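You operate a simulated robot arm through the tools that you are given. There is no shell and no other tool. Be economical: measure what you need, move in short steps, check, and stop when the job is done.

You are at the controls of a simulated robot arm. One attempt, no reset.

TASK
Free the emergency stop, switch the wind to OUT and wind the batch.
Fine: press reset before start; the other controls stay as they are.

Only the result counts: the job must be done as asked and must still hold three seconds after the hand-in. Knocking over, shifting, dropping, spilling or breaking anything else fails it.

THE ROBOT
A 6-joint arm with a fingered hand, fixed in place. Base frame: the origin is at the foot of the arm, x ahead of it, y to its left, z up. Readings come in mm, degrees, newtons and seconds.
Its first joint turns from -166.0 to 166.0 degrees. Payload 5 kg.
The tool frame sits at the grasp point between the pads (the TCP): z along the fingers, y along the line on which they close. The tips reach 37 mm beyond it. The gripper opens to 124 mm. The gripper's body begins 43 mm behind the TCP. The gripper is a hand of 3 fingers: y runs from the thumb to the fingers, the wrist lies at [-21, -125, -215] in the tool frame, and closing takes about 1.5 s.
Orientation is that of the tool frame in the base frame, as a unit quaternion [w, x, y, z]. With the fingers straight down and the wrist toward the robot, the tool's x, y and z point along [0, 1, 0], [1, 0, 0] and [0, 0, -1] of the base frame.

THE INTERFACE
- The arm moves only by the tool servo_tool. Its argument "steps" is a list of rows, each a list of 7 numbers: the finger opening in mm, from 0 to 124, then the shift along the tool's x, y, z in mm, then the turn, a rotation vector about the tool's x, y, z in degrees. In form: [[claw, dx, dy, dz, wx, wy, wz], ...]. A call has 1 to 20 rows; each row shifts and turns the commanded pose from where the row before left it, along the tool's axes as they then stand. A row lasts 0.2 s, in which the tool goes at most 50 mm and 8.6 degrees; a call with a longer step from one row to the next is refused whole, and so is a gripper value outside its range. A pose out of reach is approached as far as the arm can. The call stops where the force on the tool passes 40 N (or 10 N more than at its start, if that is more) or the arm is blocked; 0.2 s more then pass. The fingers move at their own pace (about 72 mm/s each) and stop on an object; they squeeze with about 23 N. The grip force told is the motor's: it shows also when the fingers shut on nothing. Time passes only in rows, and 0.2 s behind the last, so rows that do not move let the fingers close. The reply holds the time, the measured pose of the TCP, the force on the tool along the base axes, the opening and the grip force, in the units named above and with some noise, with the torque about the TCP (base axes, N m) and any sound that the robot's microphone picked up.
- Cameras (640 x 400 px; columns grow to the right, rows downward): "scene" is fixed at [48, 634.9, 1647.2]; the picture's right is [-0.76, -0.65, 0.00], its down [-0.29, 0.34, -0.89] and it looks along [0.58, -0.68, -0.45] (base axes); focal length 310 px, centre (320, 200). "wrist" rides on the gripper at [72, -104, -154] in the tool frame; the picture's right is [-0.83, 0.26, -0.49], its down [-0.51, -0.72, 0.47] and it looks along [-0.23, 0.64, 0.73] (tool axes); focal length 243 px, centre (320, 200). There is no depth. A picture from a camera that has moved, and an enlarged one, comes with that camera's place and axes in the base frame and with its lens. The place of the scene camera against the robot may be out by one fixed shift of up to 18 mm in any direction.
- capture(camera): a new picture of that camera. It takes no simulated time.
- preshape(shape): the hand has 3 fingers and takes this shape, open, in about a second: jaw (thumb against the fingers, like two jaws); tri (thumb and two fingers); tip (a fingertip pinch); poke (one finger out to press); point (the index stretched); flat (the hand flat); cup (the hand cupped); fist (a fist). The gripper value then closes the fingers along that shape, each until it touches; the sizes above hold for jaw. It gives what a move gives, with no picture.
- inspect(camera, box): a new picture of the part [left, top, right, bottom] of that camera's present view, enlarged. It takes no simulated time.
- close_job(): hands the job in; it is judged then, once.

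Go step by step. Nothing tells you positions but the pictures and the camera data: compare them with the known pose of the tool, close in by small moves and look again before you grip or let go. The budget is 120 turns and 64 pictures, counting those below and the enlarged ones. Unless the task says otherwise, let go and move clear before handing in, and close with one line.

The tools are called by a JSON object that holds its "op" and its "data". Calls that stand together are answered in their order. servo_tool: Moves the arm, as the interface text tells. Its arguments: {"type":"object","properties":{"steps":{"type":"array"}},"required":["steps"]} The other tools are called the same way: preshape (shape) gives the hand a shape; capture (camera) takes a picture; inspect (camera, box) takes an enlarged picture of a part of a camera's view; close_job () hands the job in.

At the start:

```text
time: 0.0
eef_pos: [605.4, -434.6, 1196.4]
orientation: [0.0, 0.707, 0.707, 0.001]
force: [1.0, 0.6, -0.5]
ft_torque: [0.02, 0.05, 0.0]
gripper_width: 123.4
grip_force: 0.1
shape: jaw
```

scene: 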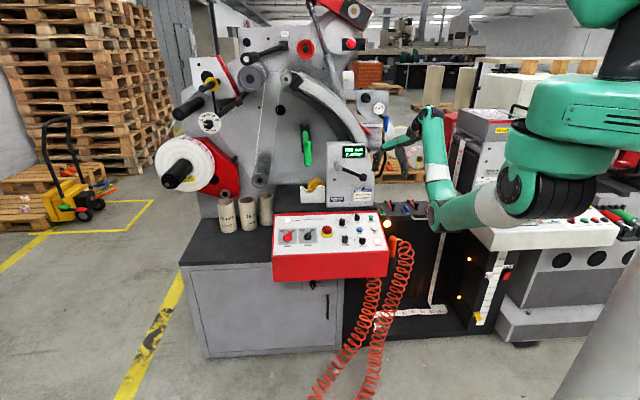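
wrist: 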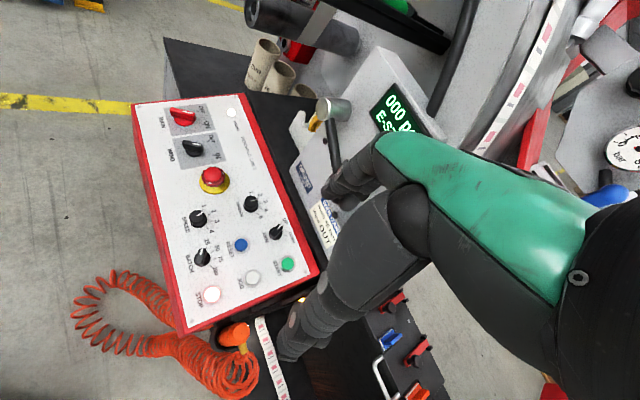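

The control panel shows an e-stop mushroom, rotary knobs and push-buttons, plus a display reading E-STOP. I'll enlarge the panel in both cameras first.

{"op": "inspect", "data": {"camera": "wrist", "box": [130, 90, 330, 215]}}

{"op": "inspect", "data": {"camera": "wrist", "box": [150, 185, 350, 310]}}

{"op": "inspect", "data": {"camera": "scene", "box": [260, 130, 420, 230]}}

{"op": "inspect", "data": {"camera": "wrist", "box": [270, 70, 430, 170]}}

```text
3.20 times, centred on (230, 152) of wrist
camera zoom: at [500.3, -361.0, 1349.2], right [0.26, -0.83, 0.49], down [-0.72, -0.51, -0.47], along [0.64, -0.23, -0.73], focal length 776 px, centre (608, 352)
```

zoom: 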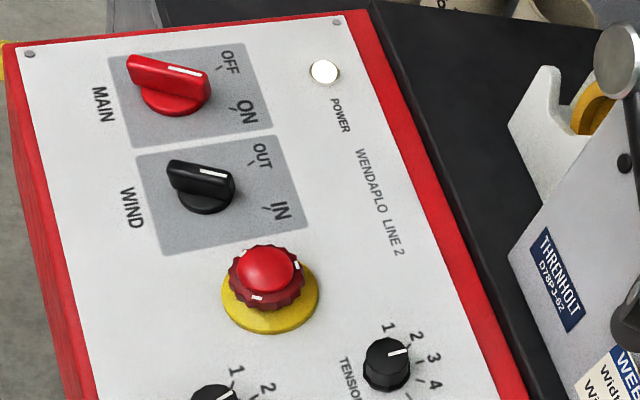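

```text
3.20 times, centred on (250, 248) of wrist
camera zoom: at [500.3, -361.0, 1349.2], right [0.26, -0.83, 0.49], down [-0.72, -0.51, -0.47], along [0.64, -0.23, -0.73], focal length 776 px, centre (544, 48)
```

zoom: 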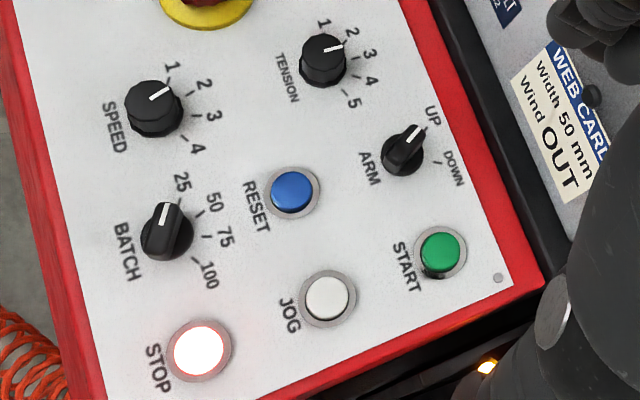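

```text
4.00 times, centred on (340, 180) of scene
camera zoom: at [48.0, 634.9, 1647.2], right [-0.76, -0.65, 0.0], down [-0.29, 0.34, -0.89], along [0.58, -0.68, -0.45], focal length 1240 px, centre (240, 280)
```

zoom: 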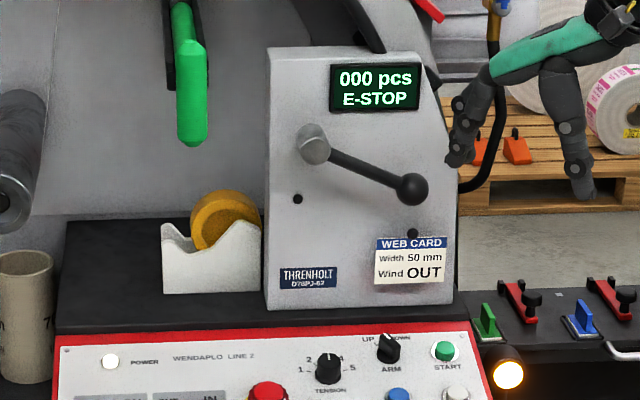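

```text
4.00 times, centred on (350, 120) of wrist
camera zoom: at [500.3, -361.0, 1349.2], right [0.26, -0.83, 0.49], down [-0.72, -0.51, -0.47], along [0.64, -0.23, -0.73], focal length 970 px, centre (200, 520)
```

zoom: 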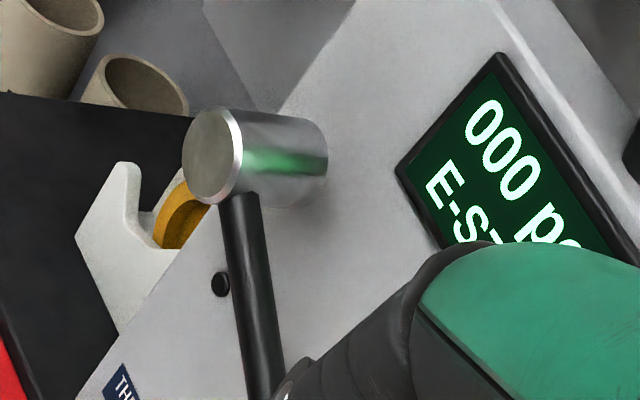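

The panel sits at about (540–1046, -40 to -550, 855–925) and tilts about 16° toward the operator. MAIN is ON, WIND is at IN, and the e-stop is near (785,-273,916). I'll move above the e-stop and align with the panel normal.

{"op": "servo_tool", "data": {"steps": [[124, 23.3, 19.5, 15, 0, 0, 0], [124, 23.3, 19.5, 15, 0, 0, 0], [124, 23.3, 19.5, 15, 0, 0, 0], [124, 23.3, 19.5, 15, 0, 0, 0], [124, 23.3, 19.5, 15, 0, 0, 0], [124, 23.3, 19.5, 15, 0, 0, 0], [124, 23.3, 19.5, 15, 0, 0, 0], [124, 23.3, 19.5, 15, 0, 0, 0], [124, 0, 0, 0, -3.77, -3.87, 0], [124, 0, 0, 0, -3.77, -3.87, 0], [124, 0, 0, 0, -3.77, -3.87, 0], [124, 0, 0, 0, 0, 0, 0]]}}

{"op": "capture", "data": {"camera": "wrist"}}

{"op": "capture", "data": {"camera": "scene"}}

```text
time: 2.6
eef_pos: [761.3, -245.9, 1075.7]
orientation: [0.142, 0.7, 0.7, -0.001]
force: [-0.8, -0.5, -0.2]
ft_torque: [0.03, 0.03, 0.0]
gripper_width: 123.6
grip_force: 0.1
shape: jaw
```

```text
57 pictures are left
camera wrist: at [630.2, -147.0, 1187.7], right [0.14, -0.71, 0.69], down [-0.63, -0.61, -0.49], along [0.77, -0.36, -0.53], focal length 243 px, centre (320, 200)
```

wrist: 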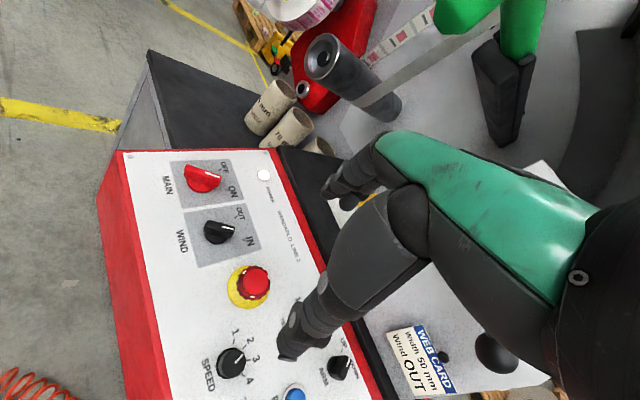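

```text
56 pictures are left
```

scene: 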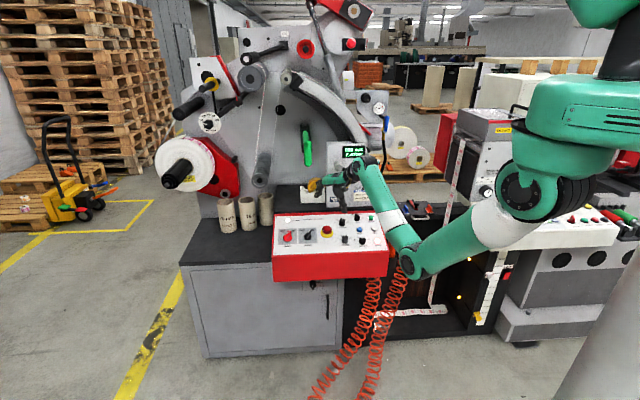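

Triangulating the two wrist views puts the e-stop cap at about (801,-266,902) and the panel tilt nearer 12°. I'll look closer at the e-stop and the selectors.

{"op": "inspect", "data": {"camera": "wrist", "box": [160, 150, 320, 250]}}

{"op": "inspect", "data": {"camera": "wrist", "box": [200, 240, 360, 340]}}

```text
4.00 times, centred on (240, 200) of wrist
camera zoom: at [630.2, -147.0, 1187.7], right [0.14, -0.71, 0.69], down [-0.63, -0.61, -0.49], along [0.77, -0.36, -0.53], focal length 970 px, centre (640, 200)
```

zoom: 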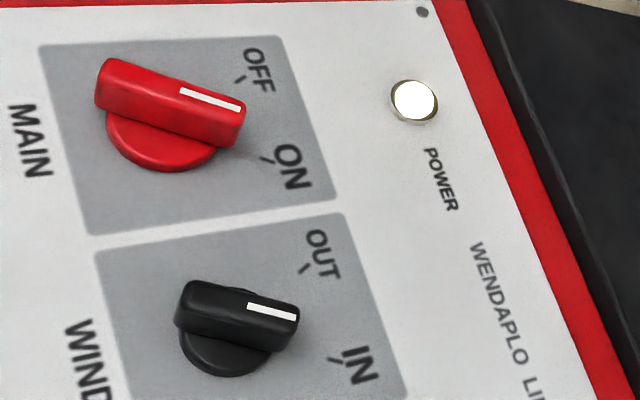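

```text
4.00 times, centred on (280, 290) of wrist
camera zoom: at [630.2, -147.0, 1187.7], right [0.14, -0.71, 0.69], down [-0.63, -0.61, -0.49], along [0.77, -0.36, -0.53], focal length 970 px, centre (480, -160)
```

zoom: 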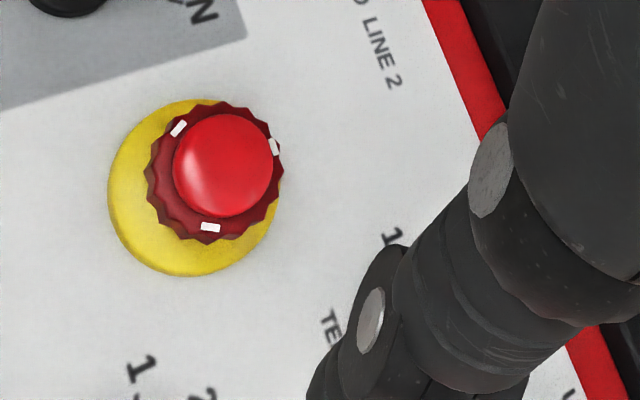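

The e-stop has a knurled twist collar about 44 mm across, so it releases by twisting, most likely clockwise. WIND points to IN and needs about 60° counter-clockwise. I'll go to a pre-grasp above the e-stop and check the alignment.

{"op": "servo_tool", "data": {"steps": [[90, 0, 0, 0, 2.9, 3.0, 0], [80, 2.1, 4.6, 31, 0, 0, 0], [80, 2.1, 4.6, 31, 0, 0, 0], [80, 2.1, 4.6, 31, 0, 0, 0], [80, 0, 0, 0, 0, 0, 0]]}}

{"op": "capture", "data": {"camera": "wrist"}}

{"op": "inspect", "data": {"camera": "scene", "box": [265, 170, 425, 270]}}

```text
time: 3.8
eef_pos: [787.9, -254.6, 986.6]
orientation: [0.104, 0.704, 0.702, -0.002]
force: [0.3, -0.7, -0.2]
ft_torque: [0.01, -0.01, -0.01]
gripper_width: 80.2
grip_force: 0.1
shape: jaw
```

```text
53 pictures are left
camera wrist: at [662.0, -160.3, 1109.7], right [0.18, -0.74, 0.64], down [-0.65, -0.58, -0.49], along [0.74, -0.33, -0.59], focal length 243 px, centre (320, 200)
```

wrist: 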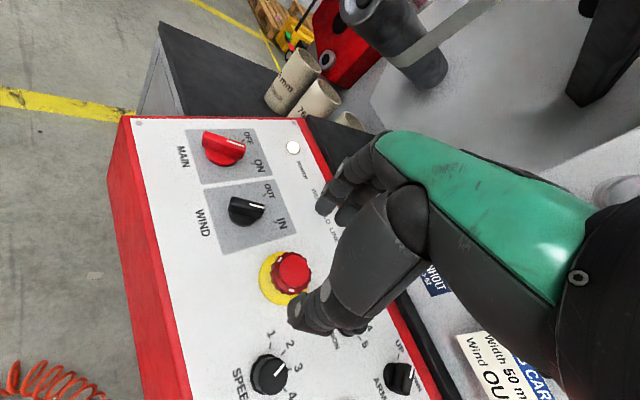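

```text
4.00 times, centred on (345, 220) of scene
camera zoom: at [48.0, 634.9, 1647.2], right [-0.76, -0.65, 0.0], down [-0.29, 0.34, -0.89], along [0.58, -0.68, -0.45], focal length 1240 px, centre (220, 120)
```

zoom: 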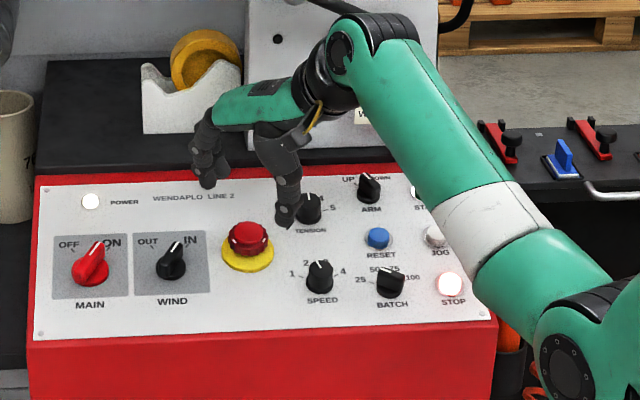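

The alignment agrees with the new view. I'll descend around the e-stop cap and look before closing.

{"op": "servo_tool", "data": {"steps": [[80, 0, 0, 20, 0, 0, 0], [80, 0, 0, 20, 0, 0, 0], [80, 0, 0, 8, 0, 0, 0], [80, 0, 0, 8, 0, 0, 0], [80, 0, 0, 0, 0, 0, 0]]}}

{"op": "capture", "data": {"camera": "wrist"}}

{"op": "inspect", "data": {"camera": "scene", "box": [275, 190, 371, 250]}}

```text
time: 5.0
eef_pos: [796.7, -263.1, 932.3]
orientation: [0.106, 0.704, 0.703, -0.001]
force: [-0.1, -0.2, 0.4]
ft_torque: [0.02, 0.01, -0.01]
gripper_width: 80.1
grip_force: 0.0
shape: jaw
```

```text
51 pictures are left
camera wrist: at [671.1, -169.3, 1055.7], right [0.18, -0.74, 0.64], down [-0.65, -0.58, -0.49], along [0.74, -0.33, -0.59], focal length 243 px, centre (320, 200)
```

wrist: 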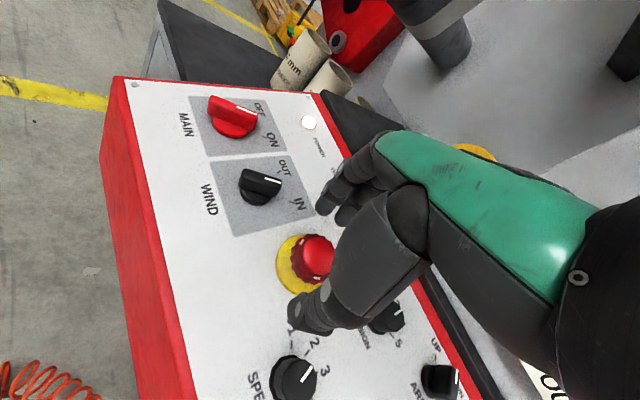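

```text
6.67 times, centred on (323, 220) of scene
camera zoom: at [48.0, 634.9, 1647.2], right [-0.76, -0.65, 0.0], down [-0.29, 0.34, -0.89], along [0.58, -0.68, -0.45], focal length 2067 px, centre (300, 67)
```

zoom: 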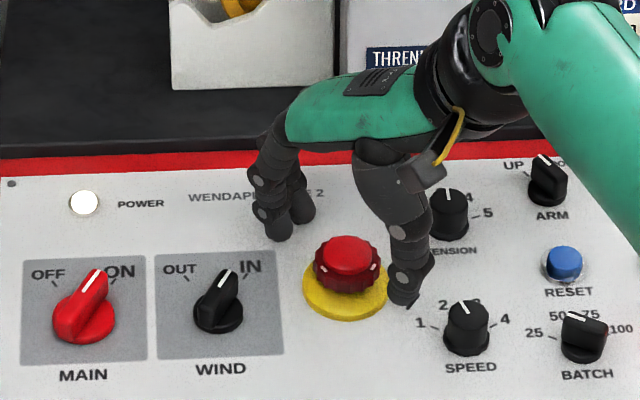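

The fingers straddle the cap. I'll go down a little further and close.

{"op": "servo_tool", "data": {"steps": [[80, 0, 0, 3, 0, 0, 0], [80, 0, 0, 3, 0, 0, 0], [60, 0, 0, 0, 0, 0, 0], [45, 0, 0, 0, 0, 0, 0], [35, 0, 0, 0, 0, 0, 0], [30, 0, 0, 0, 0, 0, 0], [30, 0, 0, 0, 0, 0, 0]]}}

{"op": "capture", "data": {"camera": "wrist"}}

{"op": "inspect", "data": {"camera": "scene", "box": [275, 190, 371, 250]}}

```text
time: 6.6
eef_pos: [796.9, -265.1, 926.3]
orientation: [0.105, 0.704, 0.703, -0.002]
force: [-2.2, -0.1, -0.9]
ft_torque: [0.01, 0.02, 0.01]
gripper_width: 33.7
grip_force: 23.1
shape: jaw
```

```text
49 pictures are left
camera wrist: at [672.0, -170.4, 1049.3], right [0.18, -0.74, 0.64], down [-0.65, -0.58, -0.49], along [0.74, -0.33, -0.59], focal length 243 px, centre (320, 200)
```

wrist: 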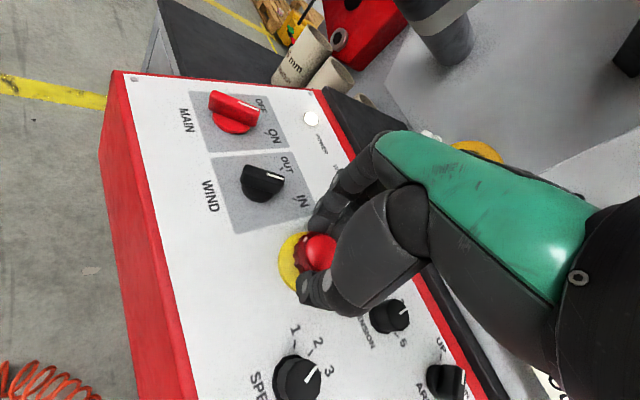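

```text
6.67 times, centred on (323, 220) of scene
camera zoom: at [48.0, 634.9, 1647.2], right [-0.76, -0.65, 0.0], down [-0.29, 0.34, -0.89], along [0.58, -0.68, -0.45], focal length 2067 px, centre (300, 67)
```

zoom: 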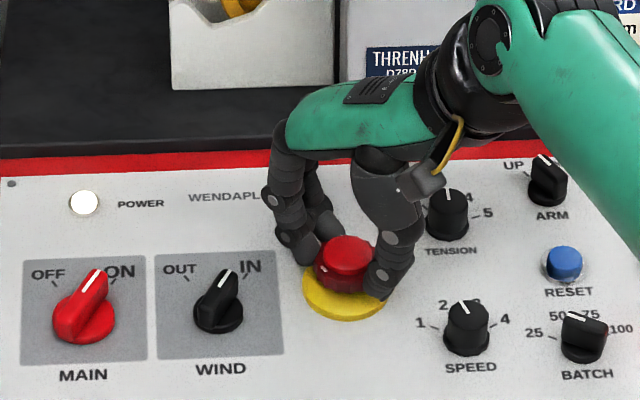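

It's gripped at 33.7 mm with 23 N. I'll twist clockwise in small steps.

{"op": "servo_tool", "data": {"steps": [[25, 0, 0, 0, 0, 0, 6], [25, 0, 0, 0, 0, 0, 6], [25, 0, 0, 0, 0, 0, 6], [25, 0, 0, 0, 0, 0, 6], [25, 0, 0, 0, 0, 0, 6], [25, 0, 0, 0, 0, 0, 0]]}}

{"op": "inspect", "data": {"camera": "scene", "box": [275, 130, 403, 250]}}

```text
time: 8.0
eef_pos: [798.1, -265.3, 927.5]
orientation: [0.103, 0.862, 0.496, 0.027]
force: [1.0, -2.9, 5.1]
ft_torque: [-0.16, -0.19, 0.0]
gripper_width: 33.8
grip_force: 22.7
shape: jaw
```

```text
3.33 times, centred on (339, 190) of scene
camera zoom: at [48.0, 634.9, 1647.2], right [-0.76, -0.65, 0.0], down [-0.29, 0.34, -0.89], along [0.58, -0.68, -0.45], focal length 1033 px, centre (257, 233)
```

zoom: 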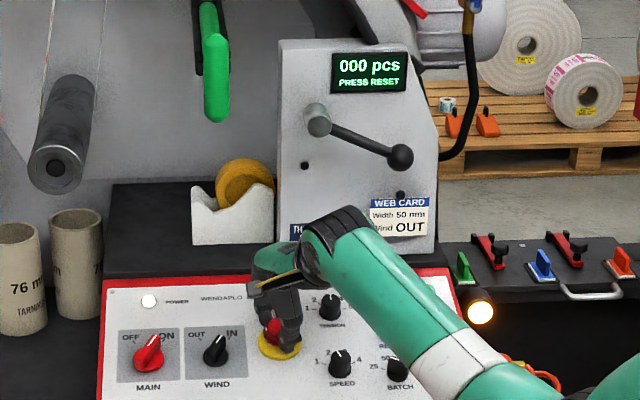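

The display now reads PRESS RESET, so the e-stop is freed. I'll release, rise, turn back and look at the WIND knob.

{"op": "servo_tool", "data": {"steps": [[60, 0, 0, 0, 0, 0, 0], [85, 0, 0, 0, 0, 0, 0], [85, 0, 0, 0, 0, 0, 0], [85, 0, 0, -15, 0, 0, 0], [85, 0, 0, -25, 0, 0, 0], [85, 0, 0, -40, 0, 0, 0], [85, 0, 0, 0, 0, 0, -8.5], [85, 0, 0, 0, 0, 0, -8.5], [85, 0, 0, 0, 0, 0, -8.5], [85, 0, 0, 0, 0, 0, -8.5], [85, 0, 0, 0, 0, 0, -8.5], [85, 0, 0, 0, 0, 0, 0]]}}

{"op": "capture", "data": {"camera": "wrist"}}

{"op": "inspect", "data": {"camera": "scene", "box": [265, 130, 425, 250]}}

```text
time: 10.6
eef_pos: [784.9, -252.2, 1003.6]
orientation: [0.105, 0.622, 0.776, -0.013]
force: [-0.6, 0.0, -0.2]
ft_torque: [0.02, 0.01, -0.01]
gripper_width: 84.6
grip_force: 0.1
shape: jaw
```

```text
46 pictures are left
camera wrist: at [646.3, -182.8, 1129.3], right [0.35, -0.67, 0.66], down [-0.53, -0.72, -0.45], along [0.77, -0.19, -0.6], focal length 243 px, centre (320, 200)
```

wrist: 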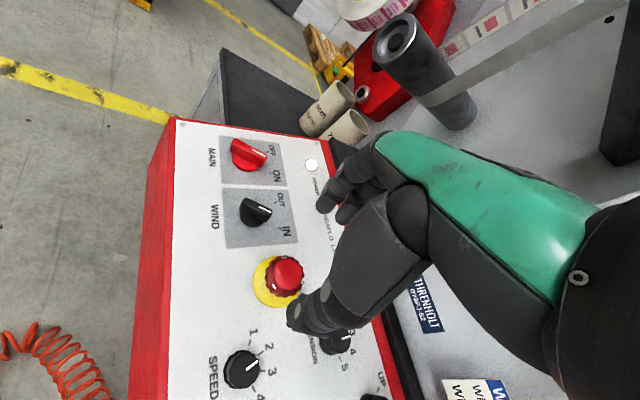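

```text
3.33 times, centred on (345, 190) of scene
camera zoom: at [48.0, 634.9, 1647.2], right [-0.76, -0.65, 0.0], down [-0.29, 0.34, -0.89], along [0.58, -0.68, -0.45], focal length 1033 px, centre (237, 233)
```

zoom: 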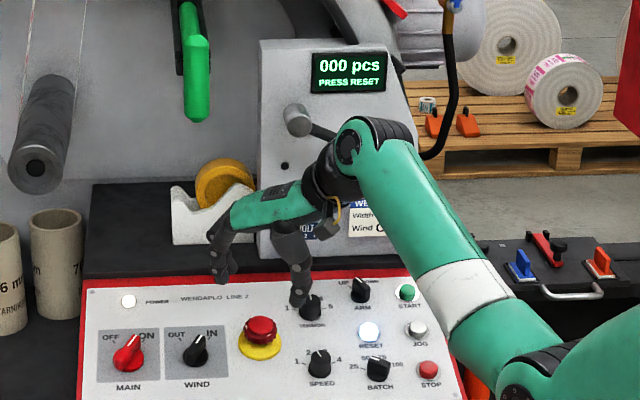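

The e-stop is up and RESET is lit. The WIND bar can be pushed over with a fingertip, which avoids a large wrist swing near the display box. The poke shape also suits the buttons, so I'll switch to it and calibrate the tip.

{"op": "preshape", "data": {"shape": "poke"}}

{"op": "capture", "data": {"camera": "wrist"}}

{"op": "inspect", "data": {"camera": "scene", "box": [275, 160, 371, 250]}}

```text
time: 11.5
eef_pos: [784.1, -251.4, 1003.2]
orientation: [0.104, 0.622, 0.776, -0.013]
force: [0.2, -0.3, 0.2]
ft_torque: [-0.02, 0.02, -0.01]
gripper_width: 0.2
grip_force: 0.0
shape: poke
```

```text
44 pictures are left
camera wrist: at [646.3, -182.6, 1129.3], right [0.35, -0.67, 0.66], down [-0.53, -0.72, -0.45], along [0.77, -0.19, -0.6], focal length 243 px, centre (320, 200)
```

wrist: 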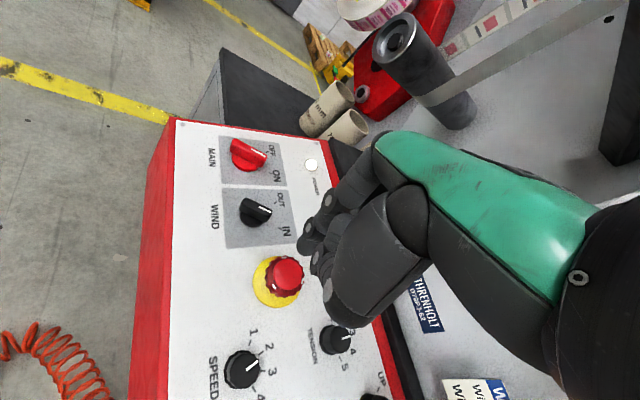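

```text
4.44 times, centred on (323, 205) of scene
camera zoom: at [48.0, 634.9, 1647.2], right [-0.76, -0.65, 0.0], down [-0.29, 0.34, -0.89], along [0.58, -0.68, -0.45], focal length 1378 px, centre (307, 178)
```

zoom: 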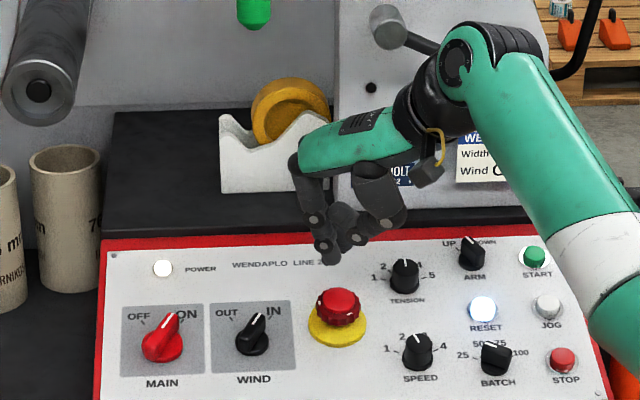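

I'll look closely at the finger's shape.

{"op": "inspect", "data": {"camera": "wrist", "box": [260, 160, 420, 340]}}

{"op": "inspect", "data": {"camera": "scene", "box": [325, 185, 375, 225]}}

```text
2.22 times, centred on (340, 250) of wrist
camera zoom: at [646.3, -182.6, 1129.3], right [0.35, -0.67, 0.66], down [-0.53, -0.72, -0.45], along [0.77, -0.19, -0.6], focal length 539 px, centre (276, 89)
```

zoom: 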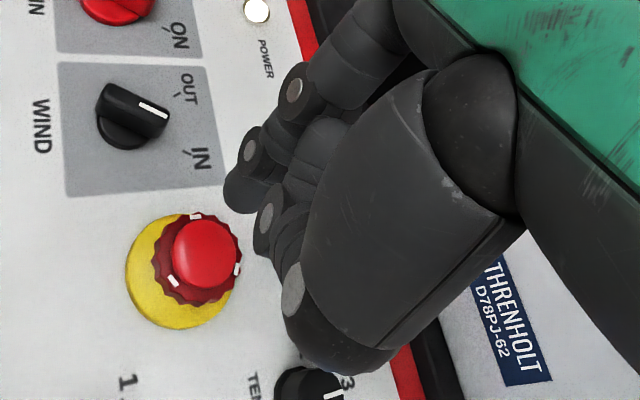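

```text
10.00 times, centred on (350, 205) of scene
camera zoom: at [48.0, 634.9, 1647.2], right [-0.76, -0.65, 0.0], down [-0.29, 0.34, -0.89], along [0.58, -0.68, -0.45], focal length 3100 px, centre (20, 150)
```

zoom: 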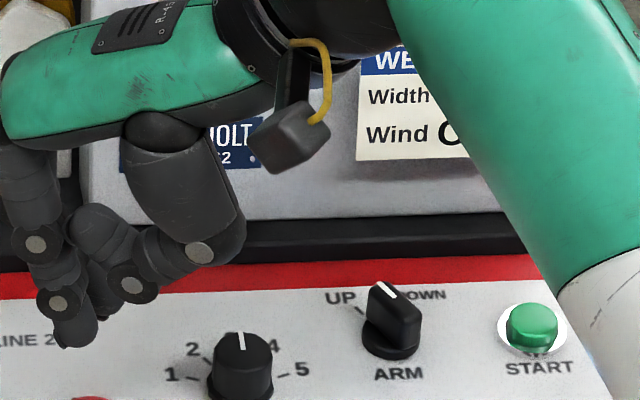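

In poke shape the fingertip sits about (2,10,56) in the tool frame. I'll hover it beside the WIND bar on the IN side, then compare in the pictures.

{"op": "servo_tool", "data": {"steps": [[0, 14.7, 10.8, 0, 0, 0, 0], [0, 14.7, 10.8, 5, 0, 0, 0], [0, 14.7, 10.8, 20, 0, 0, 0], [0, 0, 0, 0, 0, 0, 0]]}}

{"op": "inspect", "data": {"camera": "wrist", "box": [220, 160, 380, 260]}}

{"op": "inspect", "data": {"camera": "scene", "box": [280, 190, 360, 240]}}

```text
time: 12.5
eef_pos: [812.5, -207.4, 973.1]
orientation: [0.104, 0.623, 0.775, -0.013]
force: [0.0, -1.4, 0.1]
ft_torque: [0.05, 0.01, -0.01]
gripper_width: 0.2
grip_force: 23.0
shape: jaw
```

```text
4.00 times, centred on (300, 210) of wrist
camera zoom: at [673.6, -137.7, 1099.0], right [0.35, -0.67, 0.66], down [-0.53, -0.72, -0.45], along [0.77, -0.19, -0.6], focal length 970 px, centre (400, 160)
```

zoom: 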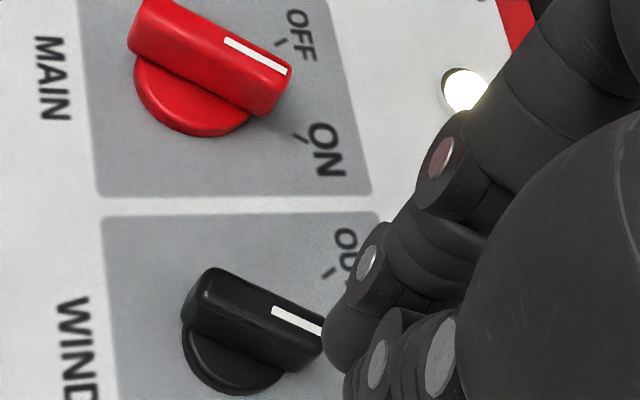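

```text
8.00 times, centred on (320, 215) of scene
camera zoom: at [48.0, 634.9, 1647.2], right [-0.76, -0.65, 0.0], down [-0.29, 0.34, -0.89], along [0.58, -0.68, -0.45], focal length 2480 px, centre (320, 80)
```

zoom: 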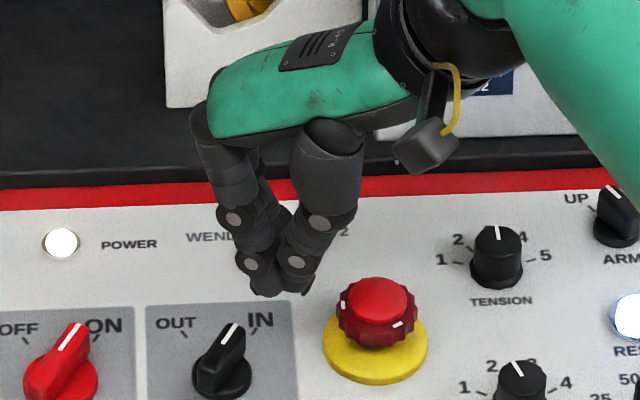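

The hand went back to closed-jaw with the fingertips together, which also works as a pusher with its tip at tool z+37. The WIND bar centre is near (844,-191) and its end near (853,-212). I'll lower beside it on the IN side.

{"op": "servo_tool", "data": {"steps": [[0, 6.4, 1.6, 10, 0, 0, 0], [0, 0, 0, 15, 0, 0, 0], [0, 0, 0, 13, 0, 0, 0], [0, 0, 0, 9, 0, 0, 0], [0, 0, 0, 0, 0, 0, 0]]}}

{"op": "inspect", "data": {"camera": "wrist", "box": [220, 160, 380, 260]}}

{"op": "inspect", "data": {"camera": "scene", "box": [280, 190, 360, 240]}}

```text
time: 13.7
eef_pos: [818.7, -207.9, 929.4]
orientation: [0.104, 0.624, 0.775, -0.013]
force: [0.7, -0.5, -0.4]
ft_torque: [0.0, -0.01, 0.0]
gripper_width: 0.0
grip_force: 23.5
shape: jaw
```

```text
4.00 times, centred on (300, 210) of wrist
camera zoom: at [680.4, -138.3, 1053.2], right [0.35, -0.67, 0.66], down [-0.53, -0.72, -0.45], along [0.77, -0.19, -0.6], focal length 970 px, centre (400, 160)
```

zoom: 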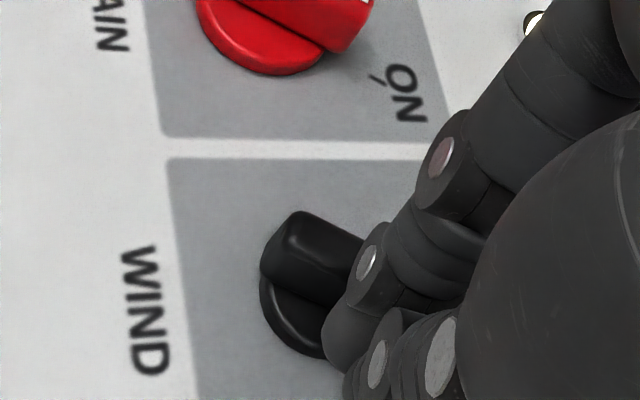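

```text
8.00 times, centred on (320, 215) of scene
camera zoom: at [48.0, 634.9, 1647.2], right [-0.76, -0.65, 0.0], down [-0.29, 0.34, -0.89], along [0.58, -0.68, -0.45], focal length 2480 px, centre (320, 80)
```

zoom: 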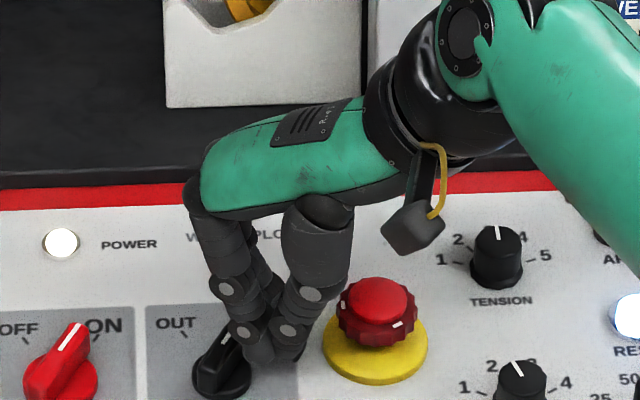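

The tips are on the IN side of the bar. I'll go 7 mm lower, then push the bar end around in small steps.

{"op": "servo_tool", "data": {"steps": [[0, 0, 0, 4, 0, 0, 0], [0, 0, 0, 3, 0, 0, 0], [0, -0.9, 4, 0, 0, 0, 0], [0, -0.9, 4, 0, 0, 0, 0], [0, -0.9, 4, 0, 0, 0, 0], [0, -0.9, 4, 0, 0, 0, 0], [0, -0.9, 4, 0, 0, 0, 0], [0, 0, 0, 0, 0, 0, 0]]}}

{"op": "inspect", "data": {"camera": "wrist", "box": [220, 160, 380, 260]}}

{"op": "inspect", "data": {"camera": "scene", "box": [280, 190, 360, 240]}}

```text
time: 15.5
eef_pos: [841.3, -210.7, 930.0]
orientation: [0.109, 0.624, 0.774, -0.011]
force: [-7.6, -25.1, 10.4]
ft_torque: [-0.68, 0.15, -0.12]
gripper_width: 0.2
grip_force: 23.2
shape: jaw
```

```text
4.00 times, centred on (300, 210) of wrist
camera zoom: at [702.7, -140.7, 1053.1], right [0.34, -0.67, 0.66], down [-0.52, -0.72, -0.45], along [0.78, -0.19, -0.6], focal length 970 px, centre (400, 160)
```

zoom: 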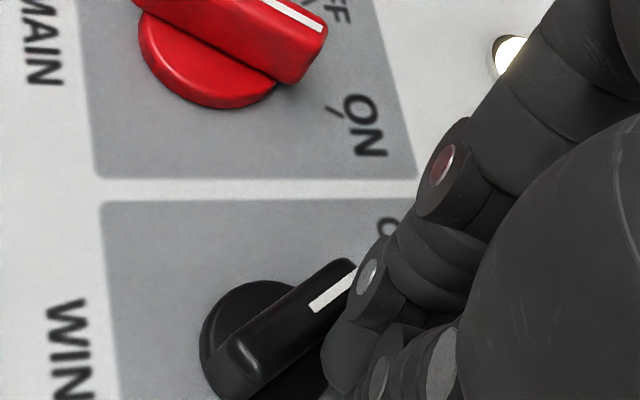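

```text
8.00 times, centred on (320, 215) of scene
camera zoom: at [48.0, 634.9, 1647.2], right [-0.76, -0.65, 0.0], down [-0.29, 0.34, -0.89], along [0.58, -0.68, -0.45], focal length 2480 px, centre (320, 80)
```

zoom: 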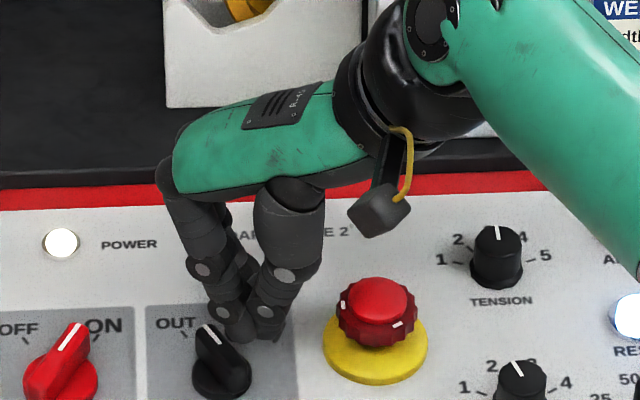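

The pointer is at OUT and pressing against its stop. I'll back off and lift clear to check.

{"op": "servo_tool", "data": {"steps": [[0, -5, 0, -3, 0, 0, 0], [0, -3, 0, -12, 0, 0, 0], [0, 0, 0, -30, 0, 0, 0], [0, 0, 0, -40, 0, 0, 0], [0, 0, 0, 0, 0, 0, 0]]}}

{"op": "capture", "data": {"camera": "wrist"}}

{"op": "inspect", "data": {"camera": "scene", "box": [270, 140, 398, 250]}}

```text
time: 16.7
eef_pos: [830.3, -201.4, 1008.7]
orientation: [0.104, 0.623, 0.775, -0.013]
force: [-0.7, 0.0, 0.3]
ft_torque: [-0.01, 0.0, 0.0]
gripper_width: 0.0
grip_force: 23.3
shape: jaw
```

```text
34 pictures are left
camera wrist: at [691.7, -132.3, 1133.7], right [0.35, -0.67, 0.66], down [-0.53, -0.72, -0.45], along [0.77, -0.19, -0.6], focal length 243 px, centre (320, 200)
```

wrist: 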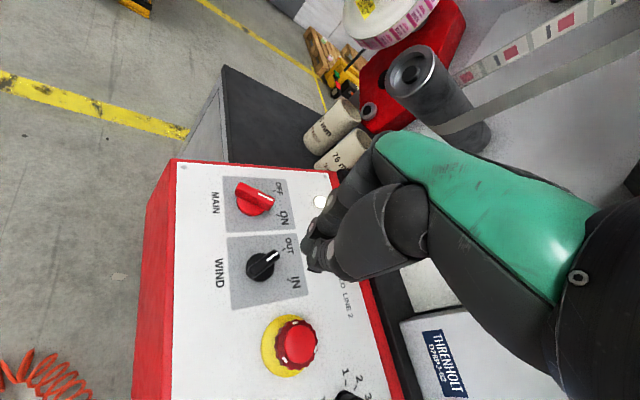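

```text
3.64 times, centred on (334, 195) of scene
camera zoom: at [48.0, 634.9, 1647.2], right [-0.76, -0.65, 0.0], down [-0.29, 0.34, -0.89], along [0.58, -0.68, -0.45], focal length 1127 px, centre (269, 218)
```

zoom: 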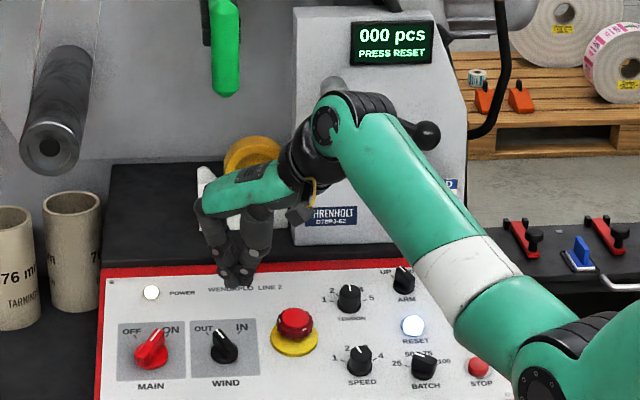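

WIND now points to OUT. Next I'll hover over RESET, which is near (697,-386,896).

{"op": "servo_tool", "data": {"steps": [[0, -21.7, -30.5, 0, 0, 0, 0], [0, -21.7, -30.5, 0, 0, 0, 0], [0, -21.7, -30.5, 0, 0, 0, 0], [0, -21.7, -30.5, 0, 0, 0, 0], [0, -21.7, -30.5, 10, 0, 0, 0], [0, -21.7, -30.5, 21, 0, 0, 0], [0, 0, 0, 0, 0, 0, 0]]}}

{"op": "capture", "data": {"camera": "wrist"}}

{"op": "inspect", "data": {"camera": "scene", "box": [290, 130, 418, 250]}}

```text
time: 18.3
eef_pos: [682.1, -373.9, 981.7]
orientation: [0.104, 0.623, 0.776, -0.012]
force: [-0.9, 0.1, 0.1]
ft_torque: [0.01, 0.01, -0.02]
gripper_width: 0.0
grip_force: 23.4
shape: jaw
```

```text
32 pictures are left
camera wrist: at [543.2, -304.2, 1106.6], right [0.35, -0.67, 0.66], down [-0.53, -0.72, -0.45], along [0.77, -0.19, -0.6], focal length 243 px, centre (320, 200)
```

wrist: 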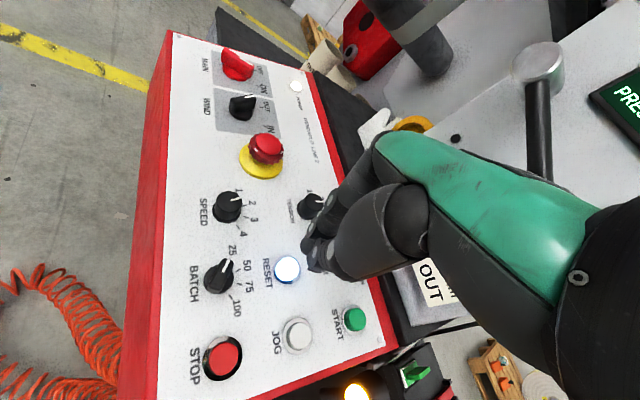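

```text
3.33 times, centred on (354, 190) of scene
camera zoom: at [48.0, 634.9, 1647.2], right [-0.76, -0.65, 0.0], down [-0.29, 0.34, -0.89], along [0.58, -0.68, -0.45], focal length 1033 px, centre (207, 233)
```

zoom: 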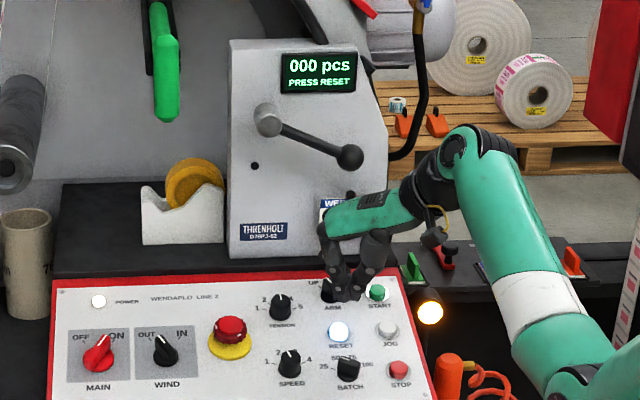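

The refined RESET position is (694,-384.5,894). I'll descend onto it with small final steps.

{"op": "servo_tool", "data": {"steps": [[0, 2.5, 0, 20, 0, 0, 0], [0, 0, 0, 15, 0, 0, 0], [0, 0, 0, 6, 0, 0, 0], [0, 0, 0, 0, 0, 0, 0]]}}

{"op": "inspect", "data": {"camera": "wrist", "box": [240, 190, 400, 290]}}

{"op": "inspect", "data": {"camera": "scene", "box": [325, 190, 405, 240]}}

```text
time: 19.3
eef_pos: [687.5, -378.0, 939.6]
orientation: [0.104, 0.622, 0.776, -0.012]
force: [-0.4, 0.7, 1.0]
ft_torque: [-0.02, 0.01, 0.0]
gripper_width: 0.2
grip_force: 23.2
shape: jaw
```

```text
4.00 times, centred on (320, 240) of wrist
camera zoom: at [549.1, -308.2, 1064.9], right [0.35, -0.67, 0.66], down [-0.53, -0.72, -0.45], along [0.77, -0.19, -0.6], focal length 970 px, centre (320, 40)
```

zoom: 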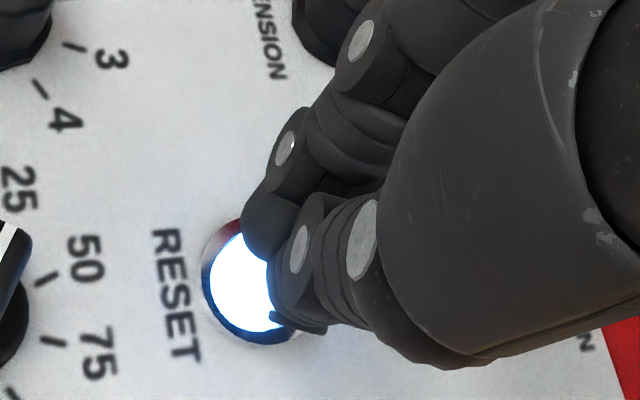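

```text
8.00 times, centred on (365, 215) of scene
camera zoom: at [48.0, 634.9, 1647.2], right [-0.76, -0.65, 0.0], down [-0.29, 0.34, -0.89], along [0.58, -0.68, -0.45], focal length 2480 px, centre (-40, 80)
```

zoom: 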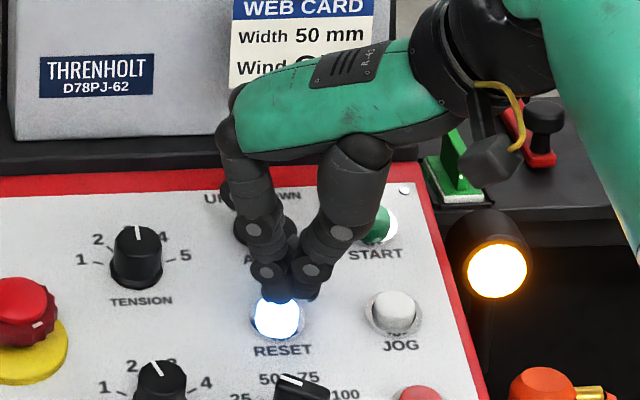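

The view shows the tips landing about 8 mm too far up-panel. I'll correct that and press.

{"op": "servo_tool", "data": {"steps": [[0, 6.9, -5.3, 0, 0, 0, 0], [0, 0, 0, 5, 0, 0, 0], [0, 0, 0, 3, 0, 0, 0], [0, 0, 0, 2, 0, 0, 0], [0, 0, 0, 2, 0, 0, 0], [0, 0, 0, 0, 0, 0, 0]]}}

{"op": "inspect", "data": {"camera": "scene", "box": [305, 130, 433, 230]}}

```text
time: 20.7
eef_pos: [684.1, -372.5, 927.1]
orientation: [0.104, 0.623, 0.775, -0.012]
force: [0.0, 0.0, -0.8]
ft_torque: [0.06, 0.02, -0.01]
gripper_width: 0.0
grip_force: 23.2
shape: jaw
```

```text
4.00 times, centred on (369, 180) of scene
camera zoom: at [48.0, 634.9, 1647.2], right [-0.76, -0.65, 0.0], down [-0.29, 0.34, -0.89], along [0.58, -0.68, -0.45], focal length 1240 px, centre (124, 280)
```

zoom: 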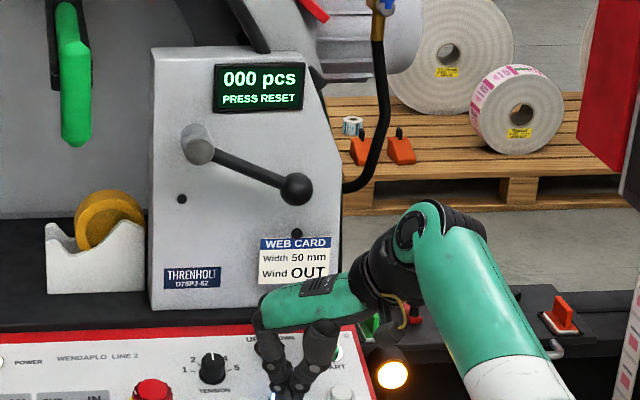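

No contact yet, so I'll continue gently.

{"op": "servo_tool", "data": {"steps": [[0, 0, 0, 1.5, 0, 0, 0], [0, 0, 0, 1.5, 0, 0, 0], [0, 0, 0, 1.5, 0, 0, 0], [0, 0, 0, 1.5, 0, 0, 0], [0, 0, 0, 0, 0, 0, 0]]}}

{"op": "inspect", "data": {"camera": "scene", "box": [335, 135, 405, 235]}}

{"op": "inspect", "data": {"camera": "wrist", "box": [240, 190, 400, 290]}}

```text
time: 21.9
eef_pos: [684.5, -375.4, 921.9]
orientation: [0.104, 0.623, 0.775, -0.013]
force: [0.4, -0.1, -0.1]
ft_torque: [0.03, 0.0, -0.03]
gripper_width: 0.1
grip_force: 22.6
shape: jaw
```

```text
4.00 times, centred on (370, 185) of scene
camera zoom: at [48.0, 634.9, 1647.2], right [-0.76, -0.65, 0.0], down [-0.29, 0.34, -0.89], along [0.58, -0.68, -0.45], focal length 1240 px, centre (120, 260)
```

zoom: 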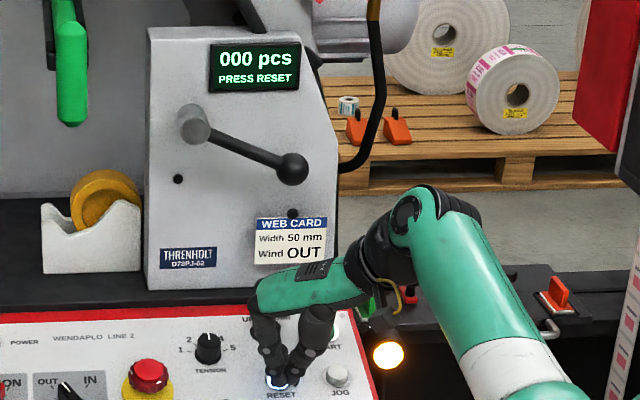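

```text
4.00 times, centred on (320, 240) of wrist
camera zoom: at [546.2, -305.2, 1046.7], right [0.35, -0.67, 0.66], down [-0.53, -0.72, -0.45], along [0.77, -0.19, -0.6], focal length 970 px, centre (320, 40)
```

zoom: 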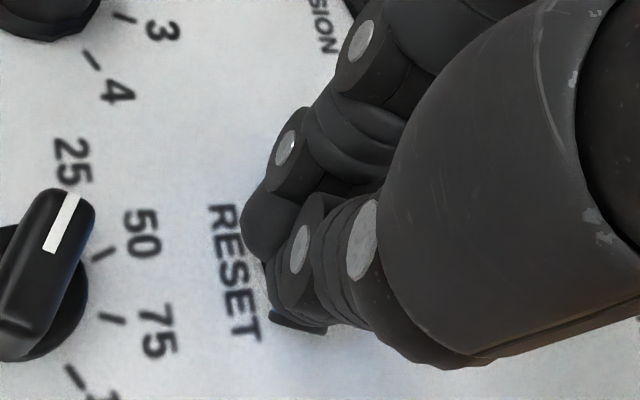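

The tip covers RESET but hasn't touched it. I'll continue down.

{"op": "servo_tool", "data": {"steps": [[0, 0, 0, 1.5, 0, 0, 0], [0, 0, 0, 1.5, 0, 0, 0], [0, 0, 0, 1.5, 0, 0, 0], [0, 0, 0, 1.5, 0, 0, 0], [0, 0, 0, 0, 0, 0, 0]]}}

{"op": "inspect", "data": {"camera": "scene", "box": [335, 135, 405, 235]}}

```text
time: 23.1
eef_pos: [685.3, -378.4, 916.3]
orientation: [0.104, 0.623, 0.775, -0.012]
force: [-1.0, 0.5, 2.6]
ft_torque: [-0.02, 0.02, -0.04]
gripper_width: 0.0
grip_force: 23.0
shape: jaw
heard: click
```

```text
4.00 times, centred on (370, 185) of scene
camera zoom: at [48.0, 634.9, 1647.2], right [-0.76, -0.65, 0.0], down [-0.29, 0.34, -0.89], along [0.58, -0.68, -0.45], focal length 1240 px, centre (120, 260)
```

zoom: 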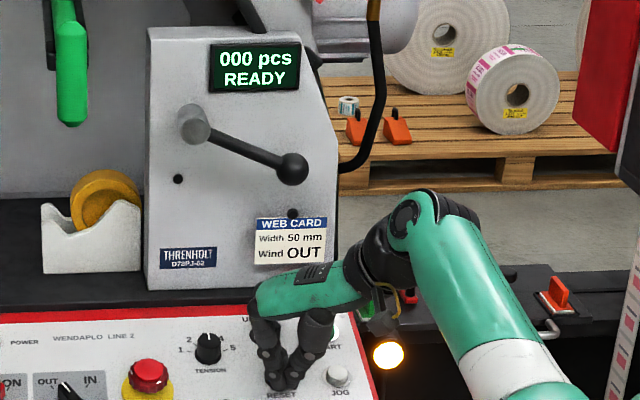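

I heard a click and the display says READY. I'll lift, tilt the hand about 20° away from the display box and its lever, and hover over START.

{"op": "servo_tool", "data": {"steps": [[0, 0, 0, -15, 0, 0, 0], [0, 0, 0, -40, 0, 0, 0], [0, 0, 0, 0, -3.53, -5.67, 0], [0, 0, 0, 0, -3.53, -5.67, 0], [0, 0, 0, 0, -3.53, -5.67, 0], [0, -20.8, -6.4, 4.5, 0, 0, 0], [0, -20.8, -6.4, 4.5, 0, 0, 0], [0, -20.8, -6.4, 4.5, 0, 0, 0], [0, -20.8, -6.4, 4.5, 0, 0, 0], [0, 0, 0, 0, 0, 0, 0]]}}

{"op": "capture", "data": {"camera": "wrist"}}

{"op": "inspect", "data": {"camera": "scene", "box": [315, 130, 411, 240]}}

```text
time: 25.3
eef_pos: [671.5, -454.0, 984.3]
orientation: [0.275, 0.602, 0.749, -0.033]
force: [0.3, 0.6, -0.1]
ft_torque: [-0.01, 0.0, 0.01]
gripper_width: 0.2
grip_force: 22.8
shape: jaw
```

```text
24 pictures are left
camera wrist: at [509.2, -361.0, 1051.7], right [0.16, -0.48, 0.86], down [-0.43, -0.82, -0.37], along [0.89, -0.31, -0.34], focal length 243 px, centre (320, 200)
```

wrist: 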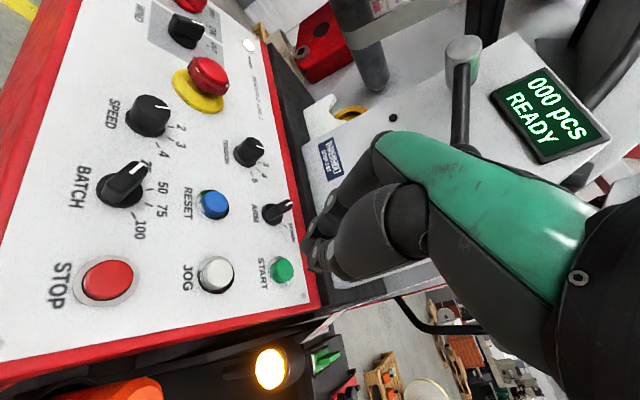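

```text
3.64 times, centred on (363, 185) of scene
camera zoom: at [48.0, 634.9, 1647.2], right [-0.76, -0.65, 0.0], down [-0.29, 0.34, -0.89], along [0.58, -0.68, -0.45], focal length 1127 px, centre (164, 254)
```

zoom: 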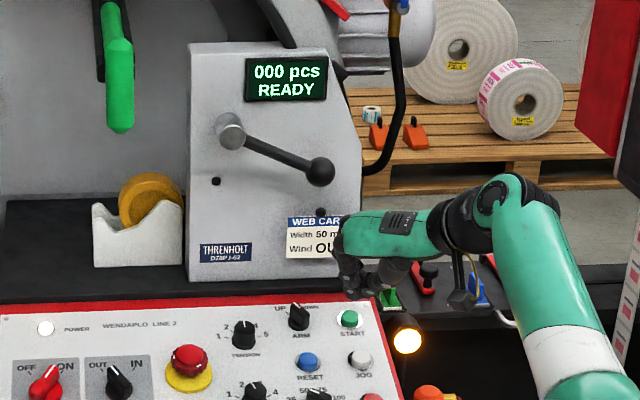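

START lies near (695,-480.5,896). I'll descend to about 12 mm above it and check.

{"op": "servo_tool", "data": {"steps": [[0, 3.3, -2.7, 15, 0, 0, 0], [0, 3.3, -2.7, 15, 0, 0, 0], [0, 3.3, -2.7, 15, 0, 0, 0], [0, 0, 0, 0, 0, 0, 0]]}}

{"op": "inspect", "data": {"camera": "wrist", "box": [230, 190, 390, 290]}}

{"op": "inspect", "data": {"camera": "scene", "box": [335, 180, 415, 230]}}

```text
time: 26.3
eef_pos: [679.6, -465.7, 939.7]
orientation: [0.274, 0.601, 0.75, -0.033]
force: [0.3, -0.6, -0.2]
ft_torque: [-0.01, 0.01, -0.01]
gripper_width: 0.0
grip_force: 23.0
shape: jaw
```

```text
4.00 times, centred on (310, 240) of wrist
camera zoom: at [517.1, -371.6, 1007.3], right [0.16, -0.47, 0.86], down [-0.43, -0.82, -0.37], along [0.89, -0.31, -0.34], focal length 970 px, centre (360, 40)
```

zoom: 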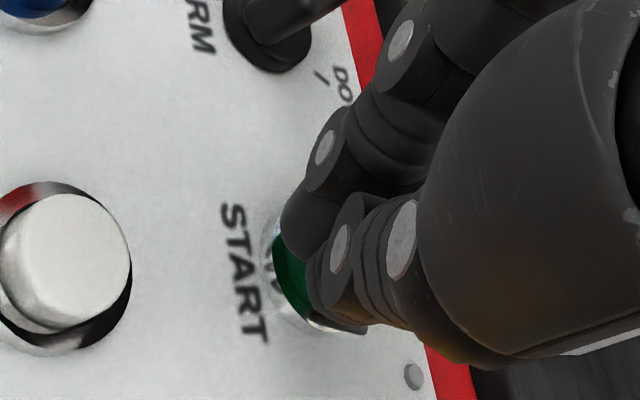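

```text
8.00 times, centred on (375, 205) of scene
camera zoom: at [48.0, 634.9, 1647.2], right [-0.76, -0.65, 0.0], down [-0.29, 0.34, -0.89], along [0.58, -0.68, -0.45], focal length 2480 px, centre (-120, 160)
```

zoom: 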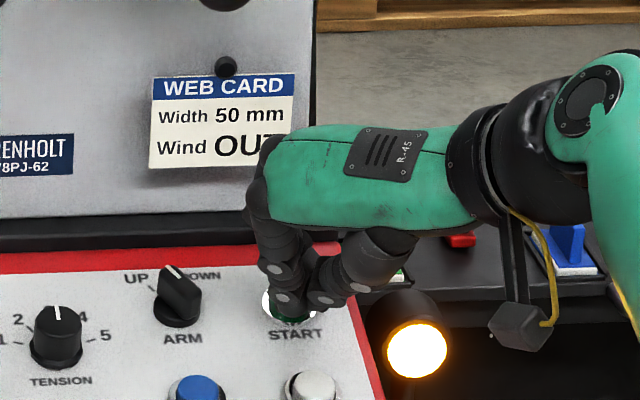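

It's nearly on target. A 4 mm nudge up-panel first, then press along the panel normal.

{"op": "servo_tool", "data": {"steps": [[0, -2.1, 3.6, 1.3, 0, 0, 0], [0, 0.58, -0.36, 1.88, 0, 0, 0], [0, 0.58, -0.36, 1.88, 0, 0, 0], [0, 0.58, -0.36, 1.88, 0, 0, 0], [0, 0.58, -0.36, 1.88, 0, 0, 0], [0, 0.43, -0.27, 1.4, 0, 0, 0], [0, 0.43, -0.27, 1.4, 0, 0, 0], [0, 0, 0, 0, 0, 0, 0]]}}

{"op": "inspect", "data": {"camera": "scene", "box": [335, 140, 415, 230]}}

```text
time: 28.1
eef_pos: [685.0, -468.2, 932.8]
orientation: [0.276, 0.601, 0.749, -0.032]
force: [-3.7, 7.8, 14.3]
ft_torque: [0.16, -0.18, 0.16]
gripper_width: 0.0
grip_force: 22.6
shape: jaw
heard: click
```

```text
4.44 times, centred on (375, 185) of scene
camera zoom: at [48.0, 634.9, 1647.2], right [-0.76, -0.65, 0.0], down [-0.29, 0.34, -0.89], along [0.58, -0.68, -0.45], focal length 1378 px, centre (76, 267)
```

zoom: 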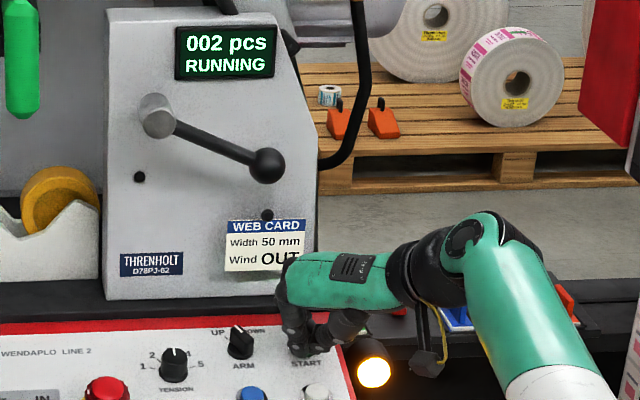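

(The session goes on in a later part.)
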